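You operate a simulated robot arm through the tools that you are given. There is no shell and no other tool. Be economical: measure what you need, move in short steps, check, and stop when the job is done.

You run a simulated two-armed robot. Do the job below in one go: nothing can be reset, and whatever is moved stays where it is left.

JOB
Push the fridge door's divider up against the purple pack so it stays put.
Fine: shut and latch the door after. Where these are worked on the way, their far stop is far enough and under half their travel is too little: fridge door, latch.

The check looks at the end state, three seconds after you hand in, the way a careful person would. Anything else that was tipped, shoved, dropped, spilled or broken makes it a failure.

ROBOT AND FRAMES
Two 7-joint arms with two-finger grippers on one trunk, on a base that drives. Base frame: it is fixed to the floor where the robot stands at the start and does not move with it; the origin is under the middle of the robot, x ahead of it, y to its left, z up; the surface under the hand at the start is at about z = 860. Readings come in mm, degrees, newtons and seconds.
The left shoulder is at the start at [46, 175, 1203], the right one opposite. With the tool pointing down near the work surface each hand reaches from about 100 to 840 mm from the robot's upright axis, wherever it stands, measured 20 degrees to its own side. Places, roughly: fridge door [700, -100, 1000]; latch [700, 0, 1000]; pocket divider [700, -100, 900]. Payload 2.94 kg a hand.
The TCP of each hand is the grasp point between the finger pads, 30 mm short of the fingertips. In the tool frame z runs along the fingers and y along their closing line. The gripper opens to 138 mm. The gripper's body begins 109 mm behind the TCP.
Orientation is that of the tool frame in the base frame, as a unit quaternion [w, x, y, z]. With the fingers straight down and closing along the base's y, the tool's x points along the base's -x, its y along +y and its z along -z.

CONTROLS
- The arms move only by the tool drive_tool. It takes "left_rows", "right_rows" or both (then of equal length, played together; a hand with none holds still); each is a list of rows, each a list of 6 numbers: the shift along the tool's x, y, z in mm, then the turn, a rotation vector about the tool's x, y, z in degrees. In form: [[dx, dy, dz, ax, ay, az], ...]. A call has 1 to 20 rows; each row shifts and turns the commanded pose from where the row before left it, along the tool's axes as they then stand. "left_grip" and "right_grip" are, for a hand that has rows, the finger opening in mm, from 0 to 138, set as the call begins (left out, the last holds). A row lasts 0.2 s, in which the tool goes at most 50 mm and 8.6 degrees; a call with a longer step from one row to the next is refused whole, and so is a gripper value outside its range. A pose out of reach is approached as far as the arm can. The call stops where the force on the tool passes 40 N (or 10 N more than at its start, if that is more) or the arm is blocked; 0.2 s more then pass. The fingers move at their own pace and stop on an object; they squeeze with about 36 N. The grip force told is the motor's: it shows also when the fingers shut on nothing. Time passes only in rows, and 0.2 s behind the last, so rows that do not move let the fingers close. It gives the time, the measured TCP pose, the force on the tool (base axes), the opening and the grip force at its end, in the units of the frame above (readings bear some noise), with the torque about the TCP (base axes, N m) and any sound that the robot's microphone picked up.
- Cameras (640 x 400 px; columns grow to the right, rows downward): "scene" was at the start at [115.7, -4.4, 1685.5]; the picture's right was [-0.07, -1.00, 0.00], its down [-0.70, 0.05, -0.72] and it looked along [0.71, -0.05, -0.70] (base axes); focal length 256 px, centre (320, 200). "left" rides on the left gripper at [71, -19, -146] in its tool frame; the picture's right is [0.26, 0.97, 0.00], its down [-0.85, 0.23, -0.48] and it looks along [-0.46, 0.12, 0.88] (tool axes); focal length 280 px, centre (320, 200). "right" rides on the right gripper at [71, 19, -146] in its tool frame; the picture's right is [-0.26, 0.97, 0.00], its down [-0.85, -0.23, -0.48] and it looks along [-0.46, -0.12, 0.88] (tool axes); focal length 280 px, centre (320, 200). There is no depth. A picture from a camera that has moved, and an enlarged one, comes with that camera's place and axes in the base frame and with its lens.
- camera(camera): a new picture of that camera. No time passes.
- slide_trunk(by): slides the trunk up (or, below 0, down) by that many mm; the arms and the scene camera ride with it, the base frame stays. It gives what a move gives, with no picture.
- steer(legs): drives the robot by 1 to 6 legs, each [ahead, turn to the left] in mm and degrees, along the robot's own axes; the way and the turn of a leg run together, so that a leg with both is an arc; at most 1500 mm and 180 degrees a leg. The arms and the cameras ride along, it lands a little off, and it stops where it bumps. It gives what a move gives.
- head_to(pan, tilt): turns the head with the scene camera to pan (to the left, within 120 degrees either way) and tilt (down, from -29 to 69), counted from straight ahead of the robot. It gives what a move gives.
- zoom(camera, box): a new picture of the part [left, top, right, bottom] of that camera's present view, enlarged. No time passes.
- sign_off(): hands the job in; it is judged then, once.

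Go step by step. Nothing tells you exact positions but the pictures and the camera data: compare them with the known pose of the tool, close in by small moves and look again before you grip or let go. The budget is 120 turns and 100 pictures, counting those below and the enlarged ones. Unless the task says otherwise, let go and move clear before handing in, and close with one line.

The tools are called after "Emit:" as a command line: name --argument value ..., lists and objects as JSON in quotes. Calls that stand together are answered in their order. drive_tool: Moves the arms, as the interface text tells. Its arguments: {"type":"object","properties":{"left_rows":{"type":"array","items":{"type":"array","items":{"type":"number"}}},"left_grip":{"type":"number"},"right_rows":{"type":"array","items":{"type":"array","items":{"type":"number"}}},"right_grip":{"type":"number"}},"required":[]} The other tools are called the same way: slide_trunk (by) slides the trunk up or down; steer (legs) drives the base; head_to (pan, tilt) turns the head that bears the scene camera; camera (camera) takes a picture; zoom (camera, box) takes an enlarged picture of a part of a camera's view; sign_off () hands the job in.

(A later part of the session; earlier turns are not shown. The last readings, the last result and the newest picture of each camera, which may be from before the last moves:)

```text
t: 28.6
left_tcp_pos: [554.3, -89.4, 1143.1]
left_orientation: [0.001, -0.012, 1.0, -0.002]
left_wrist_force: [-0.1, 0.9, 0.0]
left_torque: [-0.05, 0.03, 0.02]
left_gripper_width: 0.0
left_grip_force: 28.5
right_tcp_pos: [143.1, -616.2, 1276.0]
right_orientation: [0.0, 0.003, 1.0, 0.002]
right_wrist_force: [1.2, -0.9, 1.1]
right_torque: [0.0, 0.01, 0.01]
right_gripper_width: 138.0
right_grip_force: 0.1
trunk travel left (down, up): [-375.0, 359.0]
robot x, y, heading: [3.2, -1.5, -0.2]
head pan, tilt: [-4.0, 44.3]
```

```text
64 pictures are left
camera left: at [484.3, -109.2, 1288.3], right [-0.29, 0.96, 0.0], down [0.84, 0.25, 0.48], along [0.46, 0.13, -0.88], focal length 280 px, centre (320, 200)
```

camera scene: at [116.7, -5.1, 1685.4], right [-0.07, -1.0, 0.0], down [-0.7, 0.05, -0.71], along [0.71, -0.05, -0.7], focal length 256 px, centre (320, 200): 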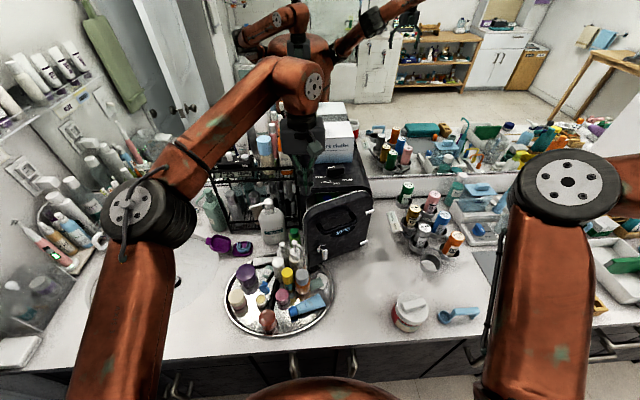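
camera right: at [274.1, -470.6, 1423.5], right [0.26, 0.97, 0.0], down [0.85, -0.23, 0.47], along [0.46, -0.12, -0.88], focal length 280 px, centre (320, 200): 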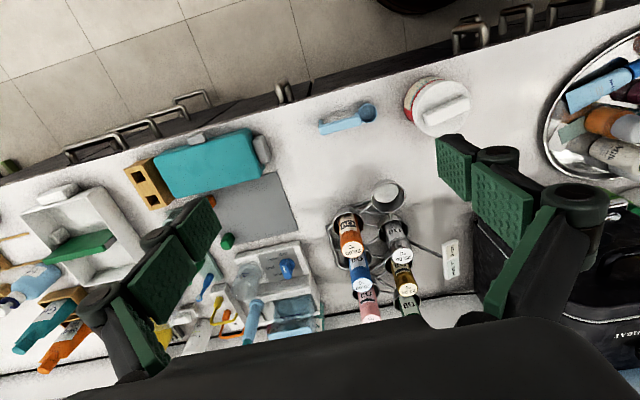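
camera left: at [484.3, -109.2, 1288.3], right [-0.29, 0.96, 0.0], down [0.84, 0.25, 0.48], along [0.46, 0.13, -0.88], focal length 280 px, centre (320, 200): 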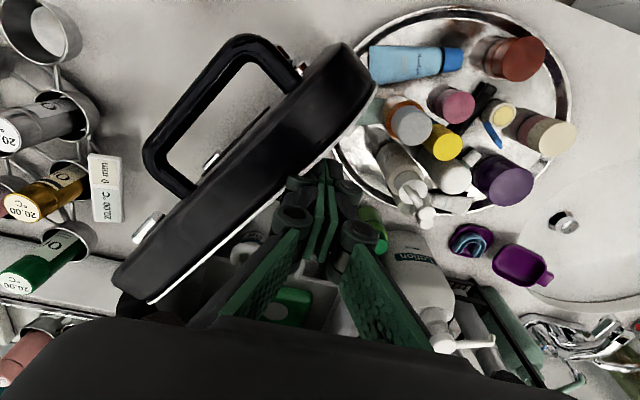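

Works well: the door is opening. I'll continue the sweep.

Emit:
drive_tool --left_rows '[[13, -20, 0, 0, 0, 0], [11, -22, 0, 0, 0, 0], [8, -23, 0, 0, 0, 0], [4, -25, 0, 0, 0, 0], [0, -25, 0, 0, 0, 0]]'

Emit:
camera --camera "left"

Emit:
camera --camera "scene"

```text
t: 29.8
left_tcp_pos: [519.8, -197.7, 1143.3]
left_orientation: [-0.001, -0.014, 1.0, -0.001]
left_wrist_force: [-6.7, 20.4, -5.1]
left_torque: [-0.13, -0.15, -0.12]
left_gripper_width: 0.0
left_grip_force: 28.3
right_tcp_pos: [142.7, -608.9, 1280.2]
right_orientation: [0.0, 0.002, 1.0, -0.002]
right_wrist_force: [0.0, 0.7, 0.3]
right_torque: [-0.07, -0.02, 0.01]
right_gripper_width: 138.3
right_grip_force: 0.0
trunk travel left (down, up): [-375.0, 359.0]
robot x, y, heading: [-0.1, 0.0, -0.2]
head pan, tilt: [-4.0, 44.3]
```

```text
63 pictures are left
camera left: at [449.4, -218.1, 1290.2], right [-0.29, 0.96, 0.0], down [0.84, 0.26, 0.47], along [0.46, 0.13, -0.88], focal length 280 px, centre (320, 200)
```

left: 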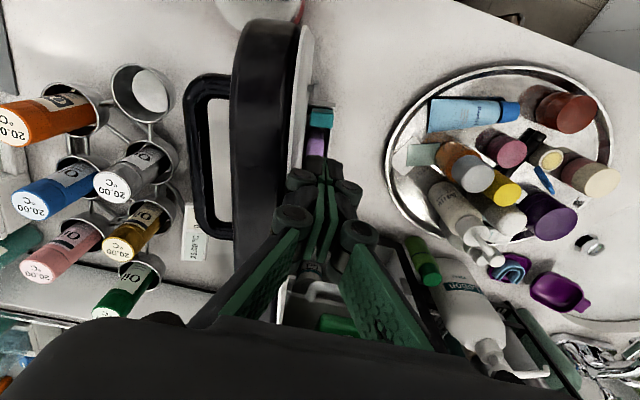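

```text
62 pictures are left
camera scene: at [114.1, 1.2, 1685.6], right [-0.07, -1.0, 0.0], down [-0.7, 0.05, -0.72], along [0.71, -0.05, -0.7], focal length 256 px, centre (320, 200)
```

scene: 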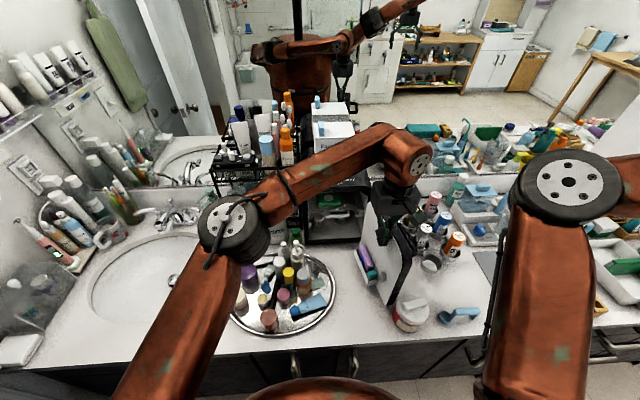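

The door is fully open, and the purple and teal packs in its pocket are visible. I'll back the hand off and look into the pocket.

Emit:
drive_tool --left_rows '[[0, 30, 0, 0, 0, 0], [0, 30, -20, 0, 0, 0], [10, 40, -30, 0, 0, 0], [30, 30, -30, 0, 0, 0], [30, 20, -20, 0, 0, 0]]'

Emit:
camera --camera "left"

Emit:
camera --camera "scene"

Emit:
zoom --camera "scene" --box '[300, 150, 460, 340]'

```text
refused: row 3 steps farther than a row can; nothing moved
```

```text
61 pictures are left
camera left: at [449.4, -218.1, 1290.2], right [-0.29, 0.96, 0.0], down [0.84, 0.26, 0.47], along [0.46, 0.13, -0.88], focal length 280 px, centre (320, 200)
```

left: 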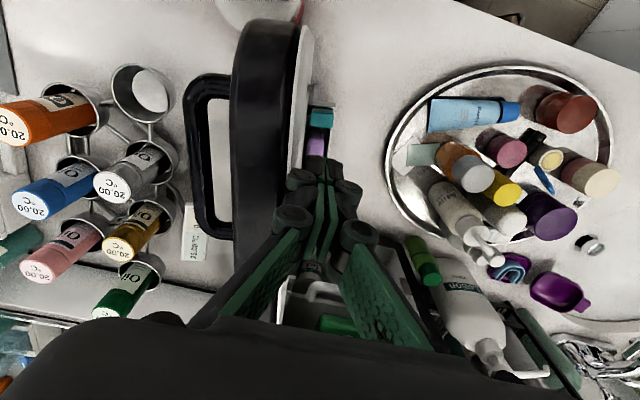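

```text
60 pictures are left
camera scene: at [114.1, 1.2, 1685.6], right [-0.07, -1.0, 0.0], down [-0.7, 0.05, -0.72], along [0.71, -0.05, -0.7], focal length 256 px, centre (320, 200)
```

scene: 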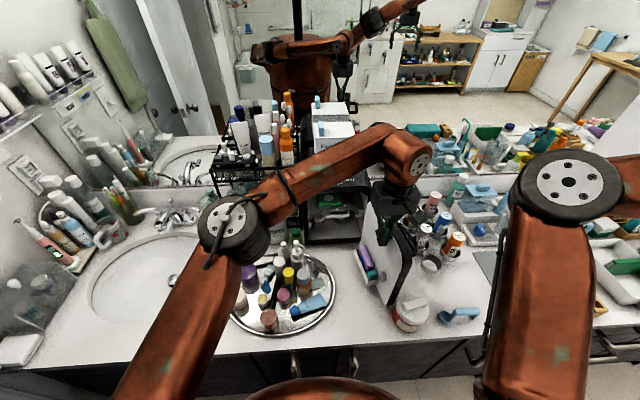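

```text
2.11 times, centred on (380, 245) of scene
camera zoom: at [114.1, 1.2, 1685.6], right [-0.07, -1.0, 0.0], down [-0.7, 0.05, -0.72], along [0.71, -0.05, -0.7], focal length 538 px, centre (194, 105)
```

zoom: 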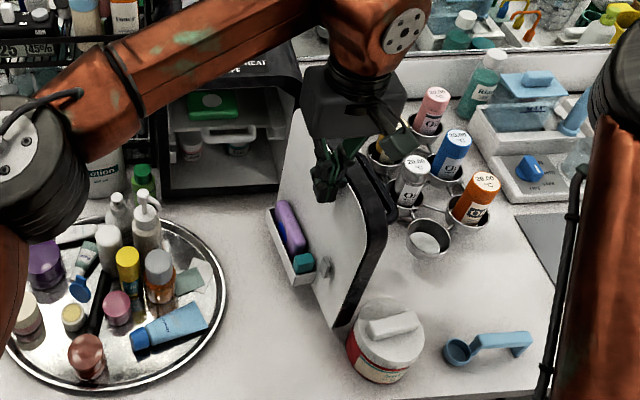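

Emit:
drive_tool --left_rows '[[0, 30, 0, 0, 0, 0], [0, 30, -20, 0, 0, 0], [10, 30, -30, 0, 0, 0], [25, 25, -25, 0, 0, 0], [25, 20, -20, 0, 0, 0]]'

Emit:
camera --camera "left"

Emit:
zoom --camera "scene" --box '[320, 170, 440, 320]'

```text
t: 31.0
left_tcp_pos: [455.2, -67.3, 1240.3]
left_orientation: [0.001, -0.013, 1.0, -0.003]
left_wrist_force: [-0.9, 0.6, 0.2]
left_torque: [-0.04, -0.04, 0.01]
left_gripper_width: 0.0
left_grip_force: 28.7
right_tcp_pos: [142.6, -613.9, 1277.6]
right_orientation: [0.0, 0.003, 1.0, 0.002]
right_wrist_force: [0.7, -0.1, 1.2]
right_torque: [0.03, -0.01, 0.01]
right_gripper_width: 138.1
right_grip_force: 0.0
trunk travel left (down, up): [-375.0, 359.0]
robot x, y, heading: [-0.5, -2.2, -0.2]
head pan, tilt: [-4.0, 44.3]
```

```text
58 pictures are left
camera left: at [386.4, -87.6, 1386.1], right [-0.29, 0.96, -0.01], down [0.84, 0.26, 0.48], along [0.46, 0.13, -0.88], focal length 280 px, centre (320, 200)
```

left: 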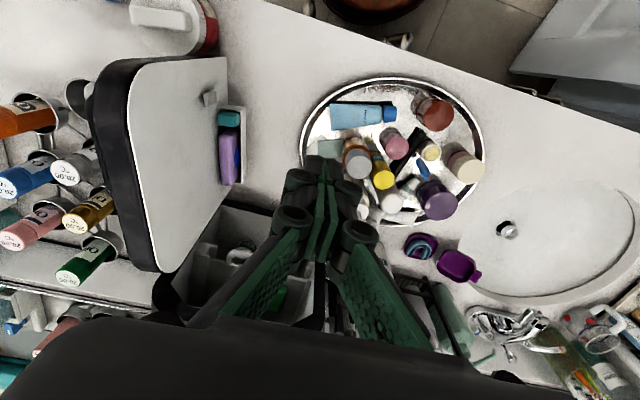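

```text
2.67 times, centred on (380, 245) of scene
camera zoom: at [114.6, -5.4, 1685.7], right [-0.07, -1.0, 0.0], down [-0.7, 0.05, -0.72], along [0.71, -0.05, -0.7], focal length 682 px, centre (160, 80)
```

zoom: 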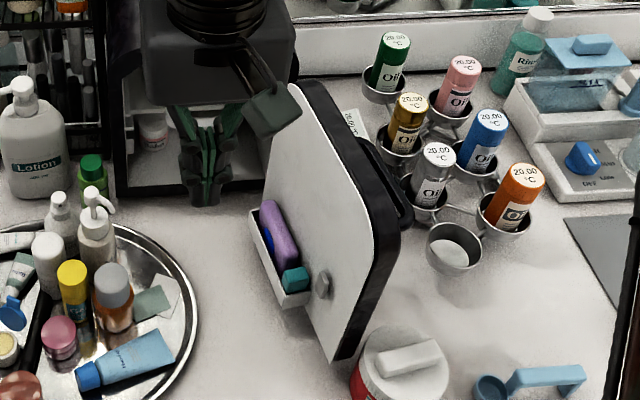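

Emit:
zoom --camera "left" --box '[180, 80, 280, 210]'

Emit:
zoom --camera "scene" --box '[355, 200, 400, 240]'

```text
3.08 times, centred on (230, 145) of left
camera zoom: at [386.4, -87.6, 1386.1], right [-0.29, 0.96, -0.01], down [0.84, 0.26, 0.48], along [0.46, 0.13, -0.88], focal length 863 px, centre (597, 369)
```

zoom: 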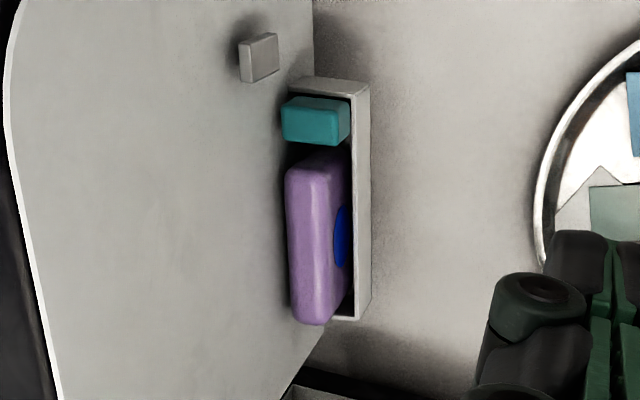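

```text
10.00 times, centred on (378, 220) of scene
camera zoom: at [114.6, -5.4, 1685.7], right [-0.07, -1.0, 0.0], down [-0.7, 0.05, -0.72], along [0.71, -0.05, -0.7], focal length 2557 px, centre (-255, 0)
```

zoom: 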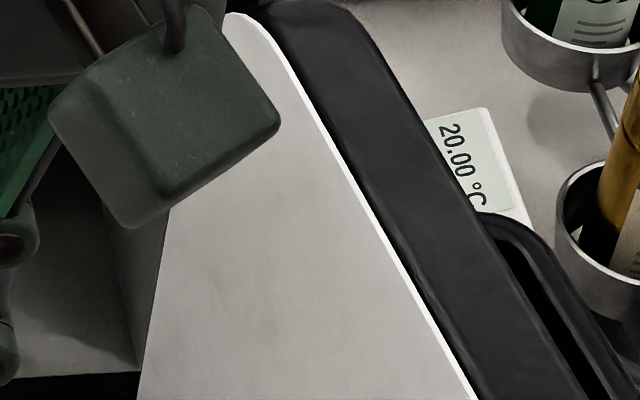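

The teal block at about [532,-207,912] is the divider, with the purple pack further toward the hinge (+x). I'll bring the left camera closer to measure the gap.

Emit:
drive_tool --left_rows '[[-6, -19, 40, 0, 0, 0], [-6, -19, 40, 0, 0, 0], [-6, -19, 40, 0, 0, 0], [-6, -19, 40, 0, 0, 0]]'

Emit:
camera --camera "left"

Emit:
zoom --camera "left" --box '[180, 80, 340, 220]'

```text
t: 32.0
left_tcp_pos: [482.5, -148.5, 1076.0]
left_orientation: [0.0, -0.013, 1.0, -0.002]
left_wrist_force: [-0.3, 0.5, -0.1]
left_torque: [0.03, 0.01, 0.01]
left_gripper_width: 0.0
left_grip_force: 28.0
right_tcp_pos: [144.1, -616.6, 1276.1]
right_orientation: [-0.001, 0.002, 1.0, 0.002]
right_wrist_force: [0.6, 0.0, -0.4]
right_torque: [0.04, 0.02, 0.03]
right_gripper_width: 138.0
right_grip_force: 0.0
trunk travel left (down, up): [-375.0, 359.0]
robot x, y, heading: [-0.3, -0.6, -0.1]
head pan, tilt: [-4.0, 44.3]
```

```text
54 pictures are left
camera left: at [413.7, -168.3, 1221.6], right [-0.29, 0.96, 0.0], down [0.84, 0.25, 0.47], along [0.46, 0.13, -0.88], focal length 280 px, centre (320, 200)
```

left: 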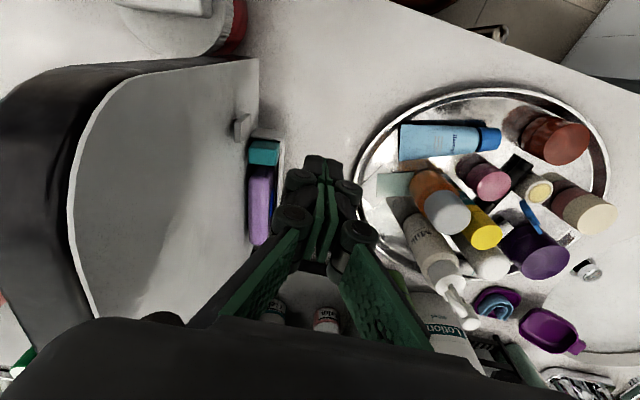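

```text
2.86 times, centred on (260, 150) of left
camera zoom: at [413.7, -168.3, 1221.6], right [-0.29, 0.96, 0.0], down [0.84, 0.25, 0.47], along [0.46, 0.13, -0.88], focal length 801 px, centre (491, 343)
```

zoom: 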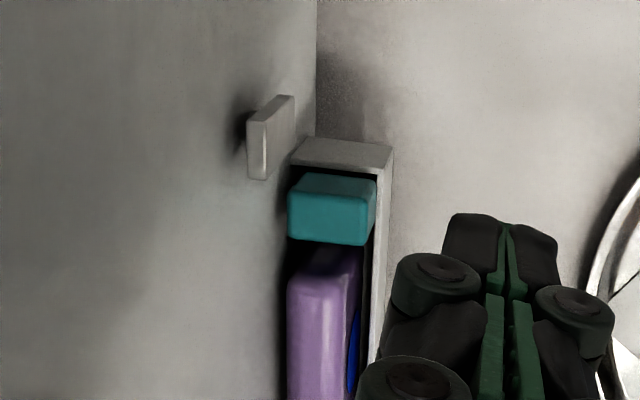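

The divider top spans about x 529–550, y -218 to -183, z≈912, standing proud of the pocket wall. I'll raise the hand, yaw it 90° so the fingers stack along x, and tilt it toward the door so I can push the block's end from outside.

Emit:
drive_tool --left_rows '[[0, 25, -40, 0, 0, 0], [0, 25, -40, 0, 0, 0], [0, 25, -40, 0, 0, 0], [0, 0, 0, 0, 0, 8.2], [0, 0, 0, 0, 0, 8.2], [0, 0, 0, 0, 0, 8.2], [0, 0, 0, 0, 0, 8.2], [0, 0, 0, 0, 0, 8.2], [0, 0, 0, 0, 0, 8.2], [0, 0, 0, 0, 0, 8.2], [0, 0, 0, 0, 0, 8.2], [0, 0, 0, 0, 0, 8.2], [0, 0, 0, 0, 0, 8.2], [0, 0, 0, 0, 0, 8.0], [0, 0, 0, 0, -7.5, 0], [0, 0, 0, 0, -7.5, 0], [0, 0, 0, 0, -7.5, 0], [0, 0, 0, 0, -7.5, 0]]'

Emit:
camera --camera "left"

Emit:
camera --camera "scene"

```text
t: 35.8
left_tcp_pos: [480.5, -70.6, 1197.8]
left_orientation: [0.218, 0.532, 0.805, -0.145]
left_wrist_force: [0.2, 0.2, -0.3]
left_torque: [-0.01, 0.01, -0.02]
left_gripper_width: 0.1
left_grip_force: 28.1
left hand out of reach, approached as far as the arm can: row 12, 13, 14
right_tcp_pos: [142.6, -613.2, 1277.1]
right_orientation: [0.0, 0.001, 1.0, -0.001]
right_wrist_force: [0.8, 0.3, -0.2]
right_torque: [-0.04, 0.04, -0.03]
right_gripper_width: 138.0
right_grip_force: 0.0
trunk travel left (down, up): [-375.0, 359.0]
robot x, y, heading: [-2.2, 1.2, -0.1]
head pan, tilt: [-4.0, 44.3]
```

```text
52 pictures are left
camera left: at [410.8, 46.4, 1287.9], right [0.8, 0.59, -0.13], down [0.41, -0.36, 0.84], along [0.44, -0.72, -0.53], focal length 280 px, centre (320, 200)
```

left: 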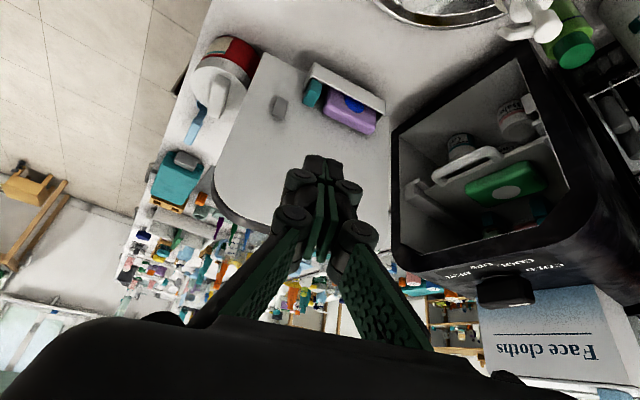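

```text
51 pictures are left
camera scene: at [115.5, -4.4, 1685.6], right [-0.07, -1.0, 0.0], down [-0.7, 0.05, -0.72], along [0.71, -0.05, -0.7], focal length 256 px, centre (320, 200)
```

scene: 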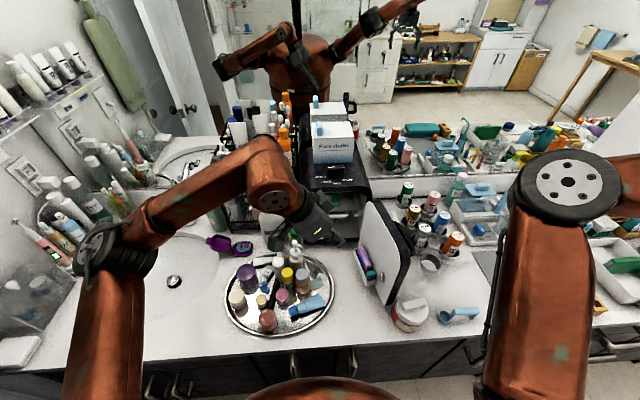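

The yaw reached about 67°, which is usable. I'll zoom in to measure the divider's height above the pocket wall.

Emit:
zoom --camera "left" --box '[260, 50, 400, 150]'

Emit:
zoom --camera "scene" --box '[345, 225, 405, 295]'

```text
4.00 times, centred on (330, 100) of left
camera zoom: at [410.8, 46.4, 1287.9], right [0.8, 0.59, -0.13], down [0.41, -0.36, 0.84], along [0.44, -0.72, -0.53], focal length 1122 px, centre (280, 600)
```

zoom: 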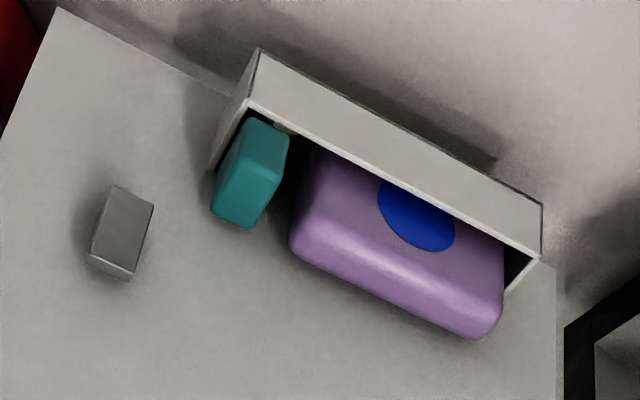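

```text
5.71 times, centred on (375, 260) of scene
camera zoom: at [115.5, -4.4, 1685.6], right [-0.07, -1.0, 0.0], down [-0.7, 0.05, -0.72], along [0.71, -0.05, -0.7], focal length 1461 px, centre (6, -143)
```

zoom: 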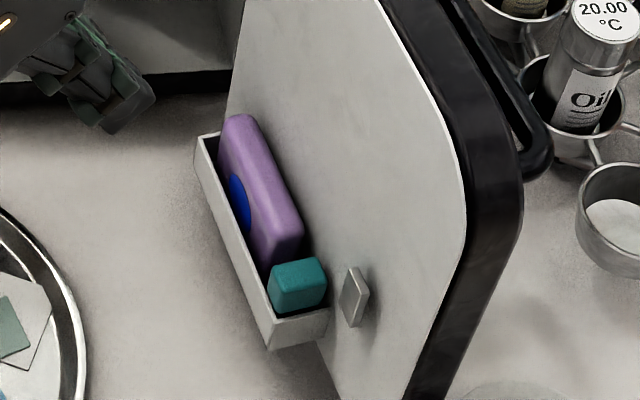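

Better estimate from two wrist views: wall top z≈930, divider top z≈943, its near edge x≈515. I'll approach most of the way and check.

Emit:
drive_tool --left_rows '[[4, -8.3, 40.4, 0, 0, 0], [4, -8.3, 40.4, 0, 0, 0], [4, -8.3, 40.4, 0, 0, 0], [4, -8.3, 40.4, 0, 0, 0], [4, -8.3, 40.4, 0, 0, 0]]'

Emit:
camera --camera "left"

Emit:
zoom --camera "scene" --box '[330, 210, 420, 310]'

```text
t: 37.0
left_tcp_pos: [475.8, -168.9, 1011.5]
left_orientation: [0.217, 0.532, 0.806, -0.144]
left_wrist_force: [0.1, 0.2, 1.0]
left_torque: [0.03, 0.03, 0.03]
left_gripper_width: 0.0
left_grip_force: 28.0
right_tcp_pos: [143.0, -615.5, 1276.1]
right_orientation: [-0.001, 0.003, 1.0, 0.002]
right_wrist_force: [1.6, -0.2, -0.1]
right_torque: [0.02, 0.07, 0.0]
right_gripper_width: 138.1
right_grip_force: 0.0
trunk travel left (down, up): [-375.0, 359.0]
robot x, y, heading: [4.0, -0.6, -0.1]
head pan, tilt: [-4.0, 44.3]
```

```text
48 pictures are left
camera left: at [405.8, -52.3, 1102.6], right [0.8, 0.59, -0.13], down [0.41, -0.36, 0.84], along [0.44, -0.72, -0.53], focal length 280 px, centre (320, 200)
```

left: 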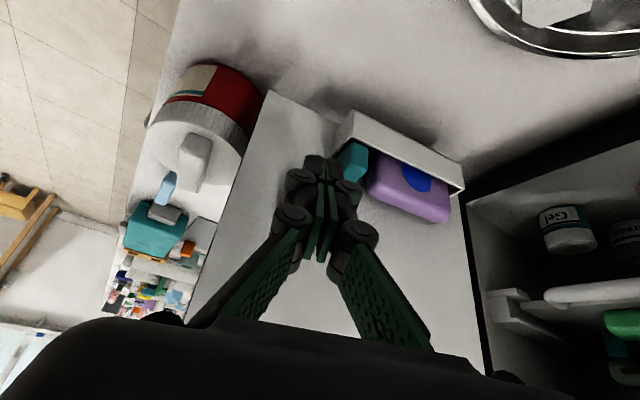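

```text
4.00 times, centred on (375, 260) of scene
camera zoom: at [116.2, -7.6, 1685.5], right [-0.07, -1.0, 0.0], down [-0.7, 0.05, -0.72], along [0.71, -0.05, -0.7], focal length 1023 px, centre (100, -40)
```

zoom: 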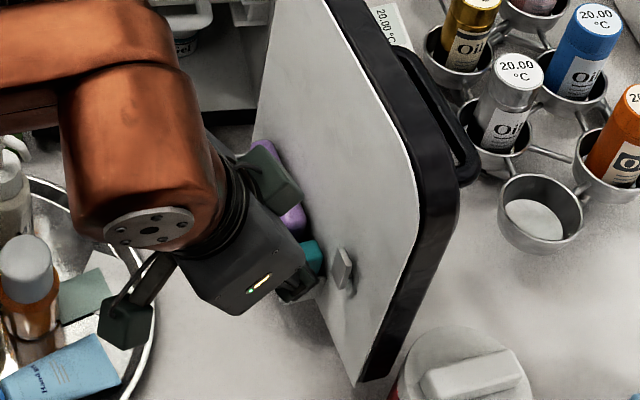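

Emit:
zoom --camera "left" --box '[290, 90, 430, 190]'

```text
4.00 times, centred on (360, 140) of left
camera zoom: at [405.8, -52.3, 1102.6], right [0.8, 0.59, -0.13], down [0.41, -0.36, 0.84], along [0.44, -0.72, -0.53], focal length 1122 px, centre (160, 440)
```

zoom: 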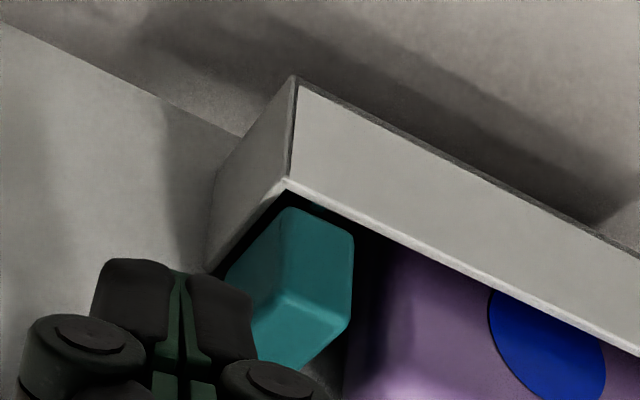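

The divider stands about 20 mm above the pocket wall. I'll reduce the tilt to about 15° so the fingertip is flatter, and come down beside it.

Emit:
drive_tool --left_rows '[[0, 0, 0, 0, 7.5, 0], [0, 0, 0, 0, 7.5, 0], [-6, -1, 13, 0, 0, 0], [-6, -1, 13, 0, 0, 0]]'

Emit:
zoom --camera "left" --box '[230, 60, 430, 220]'

```text
t: 38.0
left_tcp_pos: [479.9, -184.7, 990.4]
left_orientation: [0.109, 0.547, 0.826, -0.074]
left_wrist_force: [0.0, -0.4, 0.5]
left_torque: [0.02, -0.01, 0.02]
left_gripper_width: 0.1
left_grip_force: 28.2
right_tcp_pos: [143.3, -615.6, 1277.0]
right_orientation: [-0.001, 0.002, 1.0, 0.002]
right_wrist_force: [-0.3, 0.4, 0.3]
right_torque: [0.01, 0.03, 0.01]
right_gripper_width: 138.0
right_grip_force: 0.1
trunk travel left (down, up): [-375.0, 359.0]
robot x, y, heading: [0.9, 0.3, -0.4]
head pan, tilt: [-4.0, 44.3]
```

```text
2.50 times, centred on (330, 140) of left
camera zoom: at [421.6, -94.1, 1113.3], right [0.79, 0.61, -0.07], down [0.49, -0.55, 0.68], along [0.38, -0.57, -0.73], focal length 701 px, centre (295, 350)
```

zoom: 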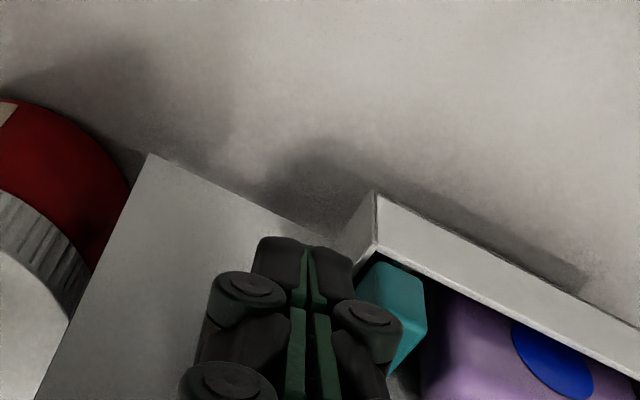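

Emit:
drive_tool --left_rows '[[1.1, -2, 4, 0, 0, 0], [1.1, -2, 4, 0, 0, 0], [1.1, 0, 4, 0, 0, 0]]'

Emit:
zoom --camera "left" --box '[260, 90, 420, 210]'

Emit:
zoom --camera "scene" --box '[340, 220, 410, 290]'

```text
t: 38.8
left_tcp_pos: [477.6, -185.7, 977.4]
left_orientation: [0.11, 0.546, 0.827, -0.073]
left_wrist_force: [-0.2, 0.0, -0.5]
left_torque: [-0.01, -0.01, -0.02]
left_gripper_width: 0.0
left_grip_force: 28.1
right_tcp_pos: [143.4, -614.8, 1277.3]
right_orientation: [0.0, 0.002, 1.0, 0.0]
right_wrist_force: [-0.2, -0.3, 0.4]
right_torque: [0.01, -0.01, -0.03]
right_gripper_width: 138.3
right_grip_force: 0.0
trunk travel left (down, up): [-375.0, 359.0]
robot x, y, heading: [1.2, -0.3, -0.2]
head pan, tilt: [-4.0, 44.3]
```

```text
3.33 times, centred on (340, 150) of left
camera zoom: at [418.9, -94.9, 1100.1], right [0.79, 0.61, -0.07], down [0.49, -0.55, 0.68], along [0.38, -0.57, -0.73], focal length 935 px, centre (253, 367)
```

zoom: 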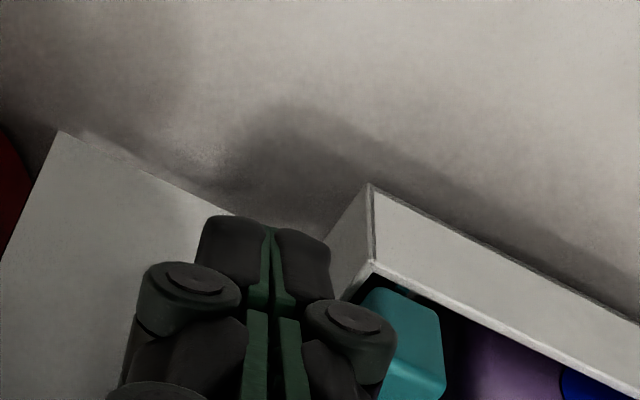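

```text
5.71 times, centred on (375, 255) of scene
camera zoom: at [115.7, -6.2, 1685.5], right [-0.07, -1.0, 0.0], down [-0.7, 0.05, -0.72], along [0.71, -0.05, -0.7], focal length 1461 px, centre (6, -114)
```

zoom: 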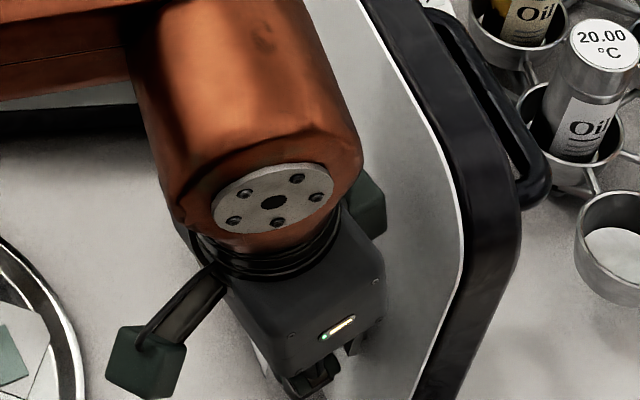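

Clear of the wall. Now I'll push slowly along +x.

Emit:
drive_tool --left_rows '[[-1.5, 3.7, 0.4, 0, 0, 0], [-1.5, 3.7, 0.4, 0, 0, 0], [-1.5, 3.7, 0.4, 0, 0, 0], [-1.5, 3.7, 0.4, 0, 0, 0], [-1.5, 3.7, 0.4, 0, 0, 0]]'

Emit:
zoom --camera "left" --box '[260, 90, 420, 210]'

```text
t: 40.0
left_tcp_pos: [495.9, -186.3, 981.0]
left_orientation: [0.11, 0.546, 0.827, -0.073]
left_wrist_force: [0.2, 0.4, 0.1]
left_torque: [0.0, 0.0, -0.01]
left_gripper_width: 0.0
left_grip_force: 28.7
right_tcp_pos: [142.5, -614.6, 1277.4]
right_orientation: [-0.001, 0.003, 1.0, 0.001]
right_wrist_force: [-0.4, -0.5, -0.7]
right_torque: [-0.02, -0.01, 0.02]
right_gripper_width: 138.1
right_grip_force: 0.1
trunk travel left (down, up): [-375.0, 359.0]
robot x, y, heading: [-1.5, 0.4, -0.3]
head pan, tilt: [-4.0, 44.3]
```

```text
3.33 times, centred on (340, 150) of left
camera zoom: at [438.3, -94.6, 1101.6], right [0.79, 0.61, -0.07], down [0.48, -0.55, 0.68], along [0.38, -0.57, -0.73], focal length 935 px, centre (253, 367)
```

zoom: 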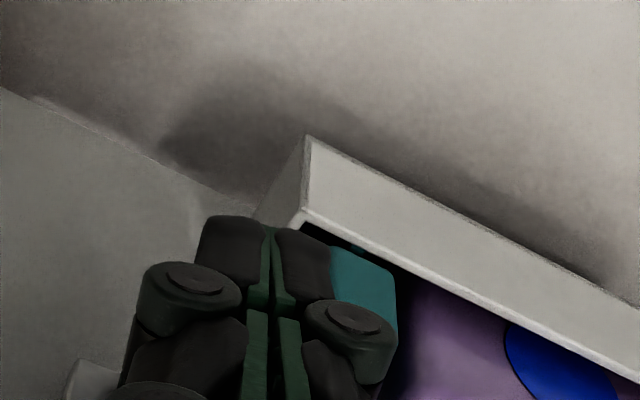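

Emit:
drive_tool --left_rows '[[0.8, 0, 2.5, 0, 0, 0], [-1.5, 3.7, 0.6, 0, 0, 0], [-1.5, 3.7, 0.6, 0, 0, 0], [-1.5, 3.7, 0.6, 0, 0, 0]]'

Emit:
zoom --camera "left" --box '[260, 90, 420, 210]'

```text
t: 41.0
left_tcp_pos: [507.9, -183.6, 977.2]
left_orientation: [0.11, 0.547, 0.827, -0.074]
left_wrist_force: [-3.0, 0.6, 1.7]
left_torque: [0.01, -0.01, -0.02]
left_gripper_width: 0.0
left_grip_force: 28.0
right_tcp_pos: [142.9, -614.9, 1276.7]
right_orientation: [0.0, 0.003, 1.0, 0.001]
right_wrist_force: [-0.2, 0.2, -0.5]
right_torque: [0.02, 0.0, 0.01]
right_gripper_width: 138.2
right_grip_force: 0.1
trunk travel left (down, up): [-375.0, 359.0]
robot x, y, heading: [2.5, 2.0, -0.0]
head pan, tilt: [-4.0, 44.3]
```

```text
3.33 times, centred on (340, 150) of left
camera zoom: at [450.5, -93.7, 1099.1], right [0.79, 0.61, -0.07], down [0.49, -0.55, 0.68], along [0.38, -0.57, -0.73], focal length 935 px, centre (253, 367)
```

zoom: 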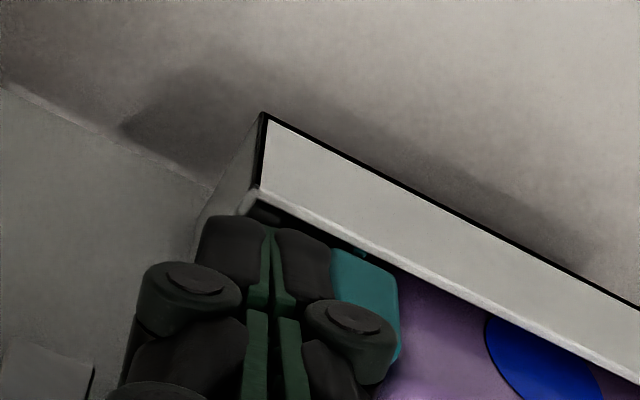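

The divider is moving with the finger (3 N) and the gap is nearly closed. I'll use small steps and watch the force.

Emit:
drive_tool --left_rows '[[-0.8, 1.85, 0.2, 0, 0, 0], [-0.8, 1.85, 0.2, 0, 0, 0]]'

Emit:
zoom --camera "left" --box '[300, 130, 420, 230]'

```text
t: 41.6
left_tcp_pos: [510.6, -186.2, 975.8]
left_orientation: [0.11, 0.547, 0.827, -0.073]
left_wrist_force: [-17.0, 1.9, 4.3]
left_torque: [0.0, 0.25, -0.13]
left_gripper_width: 0.0
left_grip_force: 28.5
right_tcp_pos: [140.7, -615.2, 1277.3]
right_orientation: [0.0, 0.003, 1.0, 0.002]
right_wrist_force: [0.3, 0.1, 0.4]
right_torque: [-0.03, 0.01, 0.02]
right_gripper_width: 137.8
right_grip_force: 0.0
trunk travel left (down, up): [-375.0, 359.0]
robot x, y, heading: [-0.9, 2.8, -0.2]
head pan, tilt: [-4.0, 44.3]
```

```text
4.00 times, centred on (360, 180) of left
camera zoom: at [452.0, -94.4, 1098.2], right [0.79, 0.61, -0.07], down [0.48, -0.55, 0.68], along [0.38, -0.57, -0.73], focal length 1122 px, centre (160, 280)
```

zoom: 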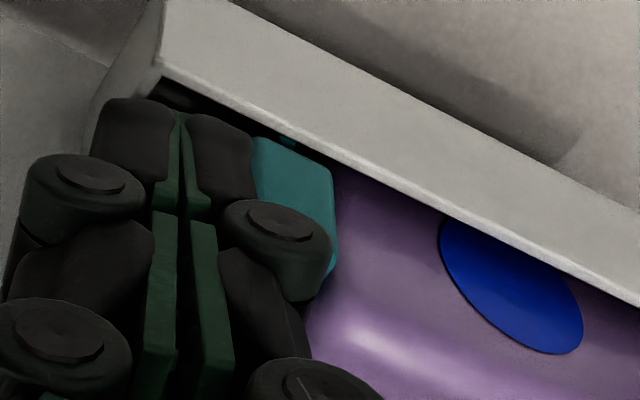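

The force has jumped to 17 N and the divider touches the purple pack. I'll back off and see whether it stays.

Emit:
drive_tool --left_rows '[[1.5, -3.7, -0.4, 0, 0, 0], [1.5, -3.7, -0.4, 0, 0, 0], [1.5, -3.7, -0.4, 0, 0, 0], [1.5, -3.7, -0.4, 0, 0, 0], [0, -10, -15, 0, 0, 0], [5, -15, -25, 0, 0, 0], [15, -10, -35, 0, 0, 0], [15, 0, -35, 0, 0, 0]]'

Emit:
camera --camera "left"

Emit:
zoom --camera "left" --box '[300, 60, 460, 180]'

```text
t: 43.4
left_tcp_pos: [440.4, -139.1, 1073.9]
left_orientation: [0.111, 0.546, 0.827, -0.073]
left_wrist_force: [-0.3, 0.6, 0.2]
left_torque: [-0.01, 0.02, -0.05]
left_gripper_width: 0.0
left_grip_force: 28.0
right_tcp_pos: [143.5, -614.3, 1278.5]
right_orientation: [0.0, 0.002, 1.0, 0.001]
right_wrist_force: [-0.1, 1.7, 0.8]
right_torque: [-0.02, -0.04, -0.01]
right_gripper_width: 138.1
right_grip_force: 0.0
trunk travel left (down, up): [-375.0, 359.0]
robot x, y, heading: [0.9, 1.8, 0.2]
head pan, tilt: [-4.0, 44.3]
```

```text
39 pictures are left
camera left: at [381.3, -47.8, 1195.8], right [0.79, 0.61, -0.07], down [0.48, -0.55, 0.68], along [0.38, -0.57, -0.73], focal length 280 px, centre (320, 200)
```

left: 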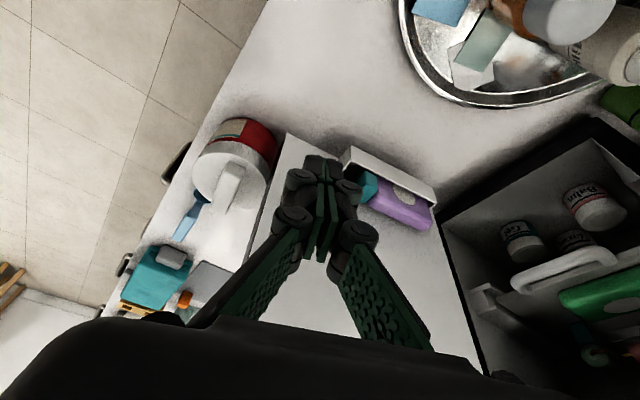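

```text
3.33 times, centred on (380, 120) of left
camera zoom: at [381.3, -47.8, 1195.8], right [0.79, 0.61, -0.07], down [0.48, -0.55, 0.68], along [0.38, -0.57, -0.73], focal length 935 px, centre (120, 467)
```

zoom: 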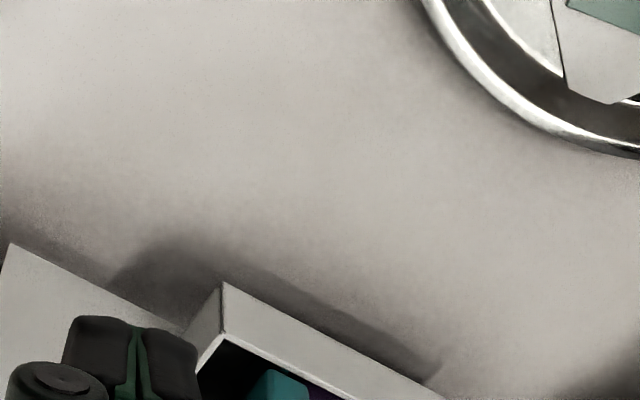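

Emit:
zoom --camera "left" --box '[330, 135, 450, 235]'

Emit:
zoom --camera "scene" --box '[345, 225, 415, 295]'

```text
4.00 times, centred on (390, 185) of left
camera zoom: at [381.3, -47.8, 1195.8], right [0.79, 0.61, -0.07], down [0.48, -0.55, 0.68], along [0.38, -0.57, -0.73], focal length 1122 px, centre (40, 260)
```

zoom: 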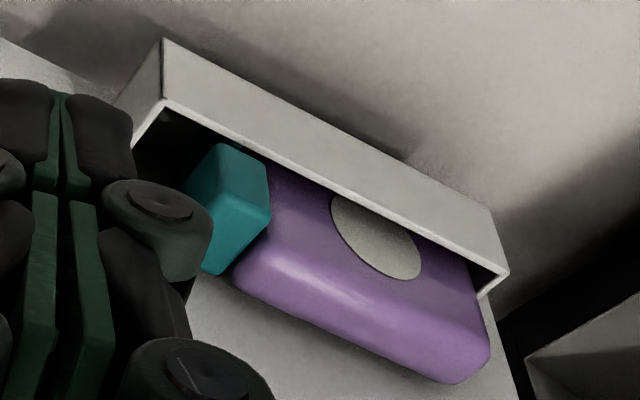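

```text
5.71 times, centred on (380, 260) of scene
camera zoom: at [115.0, -5.2, 1685.6], right [-0.07, -1.0, 0.0], down [-0.7, 0.05, -0.72], along [0.71, -0.05, -0.7], focal length 1461 px, centre (-23, -143)
```

zoom: 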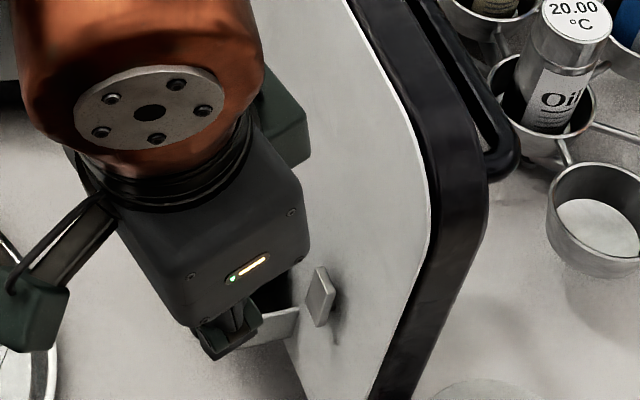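

The divider sits against the purple pack and stays. The pack's dot has changed from blue to grey, so it looks like a temperature indicator, and I'll shut the door promptly. First I'll raise the left hand and set it vertical.

Emit:
drive_tool --left_rows '[[-11.8, 0, -43, 0, 0, 0], [-11.8, 0, -43, 0, 0, 0], [-11.8, 0, -43, 0, 0, 0], [-11.8, 0, -43, 0, 7.5, 0], [0, 0, 0, 0, 6.5, 0], [0, 0, 0, 0, 0, -8.4], [0, 0, 0, 0, 0, -8.4], [0, 0, 0, 0, 0, -8.4], [0, 0, 0, 0, 0, -8.4], [0, 0, 0, 0, 0, -8.4], [0, 0, 0, 0, 0, -8.4], [0, 0, 0, 0, 0, -8.4], [0, 0, 0, 0, 0, -8.4]]'

Emit:
camera --camera "left"

Emit:
camera --camera "scene"

```text
t: 46.2
left_tcp_pos: [441.4, -141.3, 1251.4]
left_orientation: [0.003, -0.004, 1.0, -0.011]
left_wrist_force: [-0.4, 0.5, 0.4]
left_torque: [0.0, 0.01, 0.0]
left_gripper_width: 0.0
left_grip_force: 29.1
right_tcp_pos: [142.7, -615.1, 1275.8]
right_orientation: [-0.001, 0.002, 1.0, 0.0]
right_wrist_force: [0.9, 0.2, 0.0]
right_torque: [0.03, -0.02, 0.0]
right_gripper_width: 138.0
right_grip_force: 0.1
trunk travel left (down, up): [-375.0, 359.0]
robot x, y, heading: [-0.3, -1.6, -0.2]
head pan, tilt: [-4.0, 44.3]
```

```text
35 pictures are left
camera left: at [370.7, -158.0, 1396.9], right [-0.27, 0.96, -0.02], down [0.84, 0.25, 0.48], along [0.46, 0.11, -0.88], focal length 280 px, centre (320, 200)
```

left: 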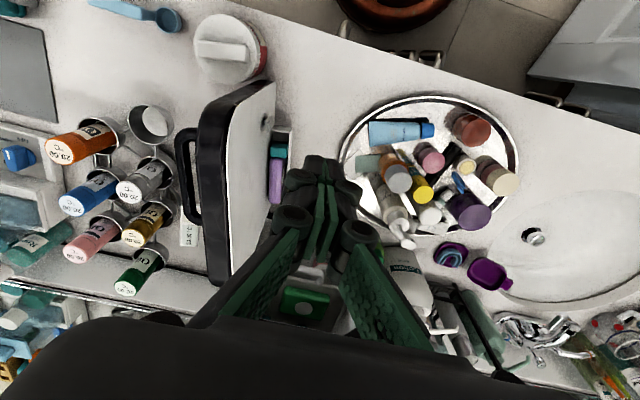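

```text
34 pictures are left
camera scene: at [115.7, -6.5, 1685.5], right [-0.07, -1.0, 0.0], down [-0.7, 0.05, -0.72], along [0.71, -0.05, -0.7], focal length 256 px, centre (320, 200)
```

scene: 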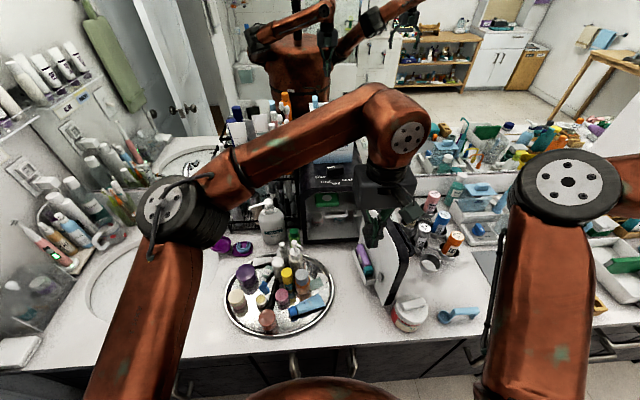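

I'll move the left hand over to the outside of the door, beyond the handle.

Emit:
drive_tool --left_rows '[[-15, -38, 0, 0, 0, 0], [-15, -38, 0, 0, 0, 0], [-15, -38, 0, 0, 0, 0], [-15, -38, 0, 0, 0, 0], [-15, -38, 0, 0, 0, 0], [0, 0, 30, 0, 0, 0]]'

Emit:
camera --camera "left"

Emit:
camera --camera "scene"

```text
t: 47.6
left_tcp_pos: [494.2, -277.4, 1224.5]
left_orientation: [0.003, -0.001, 1.0, -0.009]
left_wrist_force: [-0.7, 0.4, -0.9]
left_torque: [0.03, 0.02, -0.03]
left_gripper_width: 0.0
left_grip_force: 28.1
left hand out of reach, approached as far as the arm can: row 4, 5
right_tcp_pos: [144.2, -616.3, 1276.5]
right_orientation: [-0.001, 0.002, 1.0, 0.003]
right_wrist_force: [0.4, -0.5, 0.0]
right_torque: [0.0, 0.02, -0.02]
right_gripper_width: 137.9
right_grip_force: 0.1
trunk travel left (down, up): [-375.0, 359.0]
robot x, y, heading: [-2.5, 1.7, 0.0]
head pan, tilt: [-4.0, 44.3]
```

```text
33 pictures are left
camera left: at [423.5, -293.0, 1369.9], right [-0.27, 0.96, -0.02], down [0.84, 0.24, 0.48], along [0.47, 0.11, -0.88], focal length 280 px, centre (320, 200)
```

left: 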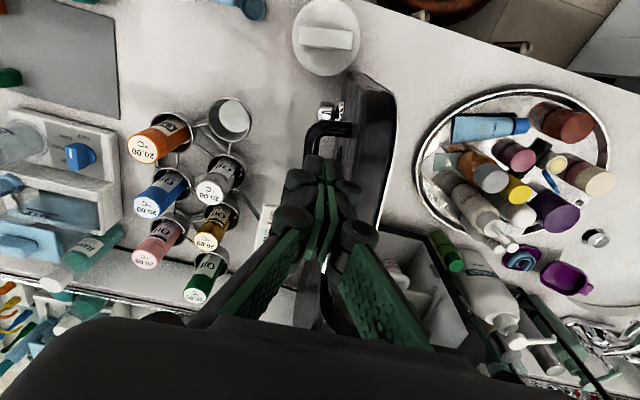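

```text
32 pictures are left
camera scene: at [116.3, -7.5, 1685.5], right [-0.07, -1.0, 0.0], down [-0.7, 0.05, -0.72], along [0.71, -0.05, -0.7], focal length 256 px, centre (320, 200)
```

scene: 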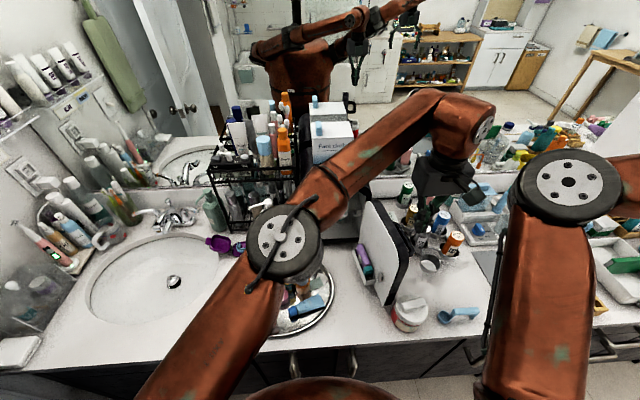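

The left arm can't reach far enough right. I'll retract it to the left and use the right hand for closing.

Emit:
drive_tool --left_rows '[[0, 0, -40, 0, 0, 0], [0, 0, -20, 0, 0, 0], [16, 44, 0, 0, 0, 0], [16, 44, 0, 0, 0, 0], [16, 44, 0, 0, 0, 0], [16, 44, 0, 0, 0, 0], [16, 44, 0, 0, 0, 0], [16, 44, 0, 0, 0, 0], [16, 44, 0, 0, 0, 0], [16, 44, 0, 0, 0, 0], [16, 44, 0, 0, 0, 0], [16, 44, 0, 0, 0, 0], [16, 44, 0, 0, 0, 0], [16, 44, 0, 0, 0, 0]]'

Emit:
drive_tool --right_rows '[[-35, 27, 0, 0, 0, 0], [-35, 27, 0, 0, 0, 0], [-35, 27, 0, 0, 0, 0], [-35, 27, 0, 0, 0, 0], [-35, 27, 0, 0, 0, 0], [-35, 27, 0, 0, 0, 0], [-35, 27, 0, 0, 0, 0], [-35, 27, 0, 0, 0, 0], [-35, 27, 0, 0, 0, 0], [-35, 27, 0, 0, 0, 0]]' --right_grip 0

Emit:
camera --camera "right"

Emit:
camera --camera "scene"

```text
t: 50.6
left_tcp_pos: [300.2, 257.5, 1273.3]
left_orientation: [0.004, -0.002, 1.0, -0.011]
left_wrist_force: [-0.8, -0.1, 0.1]
left_torque: [-0.07, -0.05, -0.01]
left_gripper_width: 0.0
left_grip_force: 28.8
left hand out of reach, approached as far as the arm can: row 2
right_tcp_pos: [142.3, -612.7, 1278.3]
right_orientation: [0.0, 0.003, 1.0, 0.0]
right_wrist_force: [-1.4, 0.2, -0.5]
right_torque: [-0.05, -0.08, 0.01]
right_gripper_width: 138.0
right_grip_force: 0.1
trunk travel left (down, up): [-375.0, 359.0]
robot x, y, heading: [3.3, 1.3, -0.5]
head pan, tilt: [-4.0, 44.3]
```

```text
t: 52.8
left_tcp_pos: [303.1, 256.2, 1271.2]
left_orientation: [0.004, -0.002, 1.0, -0.01]
left_wrist_force: [-0.6, 0.2, 0.3]
left_torque: [-0.03, 0.03, 0.0]
left_gripper_width: 0.0
left_grip_force: 27.7
right_tcp_pos: [495.5, -343.8, 1276.4]
right_orientation: [-0.001, 0.002, 1.0, 0.0]
right_wrist_force: [0.0, -0.2, 0.0]
right_torque: [-0.04, 0.04, -0.01]
right_gripper_width: 0.0
right_grip_force: 28.7
trunk travel left (down, up): [-375.0, 359.0]
robot x, y, heading: [0.1, -1.6, -0.0]
head pan, tilt: [-4.0, 44.3]
```

```text
31 pictures are left
camera right: at [426.0, -324.2, 1423.1], right [0.27, 0.96, 0.0], down [0.85, -0.23, 0.47], along [0.46, -0.13, -0.88], focal length 280 px, centre (320, 200)
```

right: 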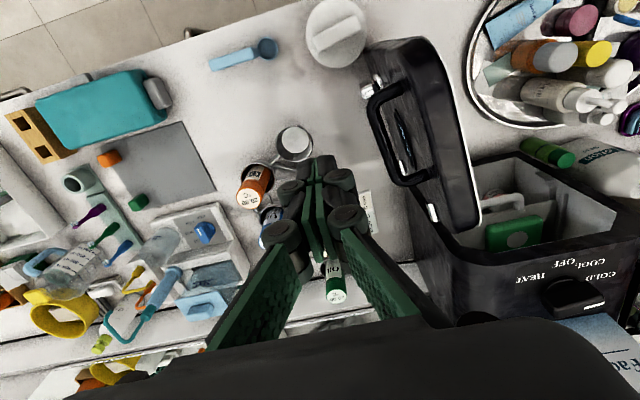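

```text
30 pictures are left
camera scene: at [116.3, -4.4, 1685.5], right [-0.07, -1.0, 0.0], down [-0.7, 0.05, -0.72], along [0.71, -0.05, -0.7], focal length 256 px, centre (320, 200)
```

scene: 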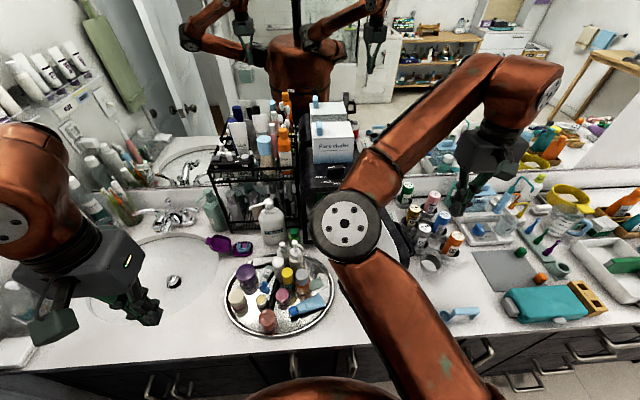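

The right hand is well clear outside the door. I'll lower it beside the handle.

Emit:
drive_tool --right_rows '[[-10, 0, 48, 0, 0, 0], [-10, 0, 48, 0, 0, 0], [-10, 0, 48, 0, 0, 0], [0, 0, 7, 0, 0, 0]]'

Emit:
camera --camera "right"

```text
t: 53.8
left_tcp_pos: [300.2, 255.4, 1272.7]
left_orientation: [0.004, -0.004, 1.0, -0.011]
left_wrist_force: [0.9, 0.5, 0.0]
left_torque: [-0.01, -0.03, -0.02]
left_gripper_width: 0.2
left_grip_force: 28.0
right_tcp_pos: [525.5, -341.9, 1125.9]
right_orientation: [0.0, 0.003, 1.0, 0.001]
right_wrist_force: [0.1, 0.3, 0.0]
right_torque: [0.01, -0.02, -0.03]
right_gripper_width: 0.1
right_grip_force: 28.5
trunk travel left (down, up): [-375.0, 359.0]
robot x, y, heading: [1.5, -2.2, 0.2]
head pan, tilt: [-4.0, 44.3]
```

```text
29 pictures are left
camera right: at [455.3, -321.5, 1271.8], right [0.27, 0.96, 0.0], down [0.85, -0.24, 0.48], along [0.46, -0.13, -0.88], focal length 280 px, centre (320, 200)
```

right: 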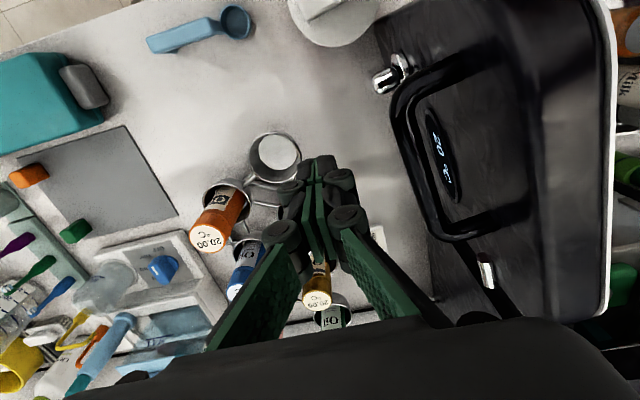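

Emit:
drive_tool --right_rows '[[0, 20, 0, 0, 0, 0], [0, 17, 0, 0, 0, 0], [11, 22, 0, 0, 0, 0], [8, 23, 0, 0, 0, 0], [5, 23.5, 0, 0, 0, 0], [2, 24.5, 0, 0, 0, 0], [-1, 24, 0, 0, 0, 0], [-5, 24, 0, 0, 0, 0]]'

Emit:
camera --camera "right"

```text
t: 55.6
left_tcp_pos: [302.2, 257.0, 1272.3]
left_orientation: [0.003, -0.002, 1.0, -0.01]
left_wrist_force: [0.2, -0.2, 0.7]
left_torque: [-0.04, -0.02, 0.01]
left_gripper_width: 0.0
left_grip_force: 28.6
right_tcp_pos: [505.7, -162.7, 1125.7]
right_orientation: [0.0, 0.002, 1.0, 0.0]
right_wrist_force: [0.4, 0.4, 0.6]
right_torque: [0.01, 0.02, -0.02]
right_gripper_width: 0.0
right_grip_force: 28.5
trunk travel left (down, up): [-375.0, 359.0]
robot x, y, heading: [-1.7, -2.6, 0.0]
head pan, tilt: [-4.0, 44.3]
```

```text
28 pictures are left
camera right: at [436.3, -143.5, 1272.2], right [0.27, 0.96, 0.0], down [0.85, -0.23, 0.48], along [0.46, -0.13, -0.88], focal length 280 px, centre (320, 200)
```

right: 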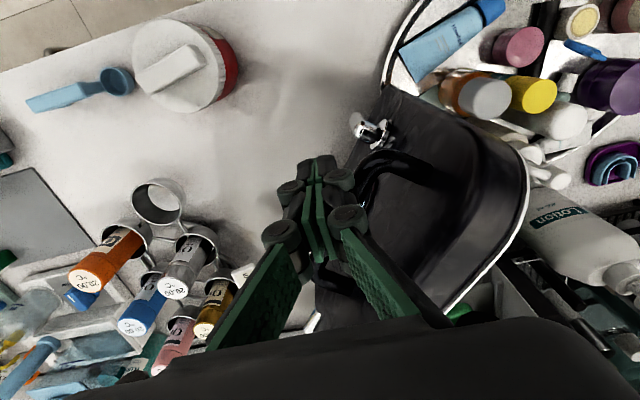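

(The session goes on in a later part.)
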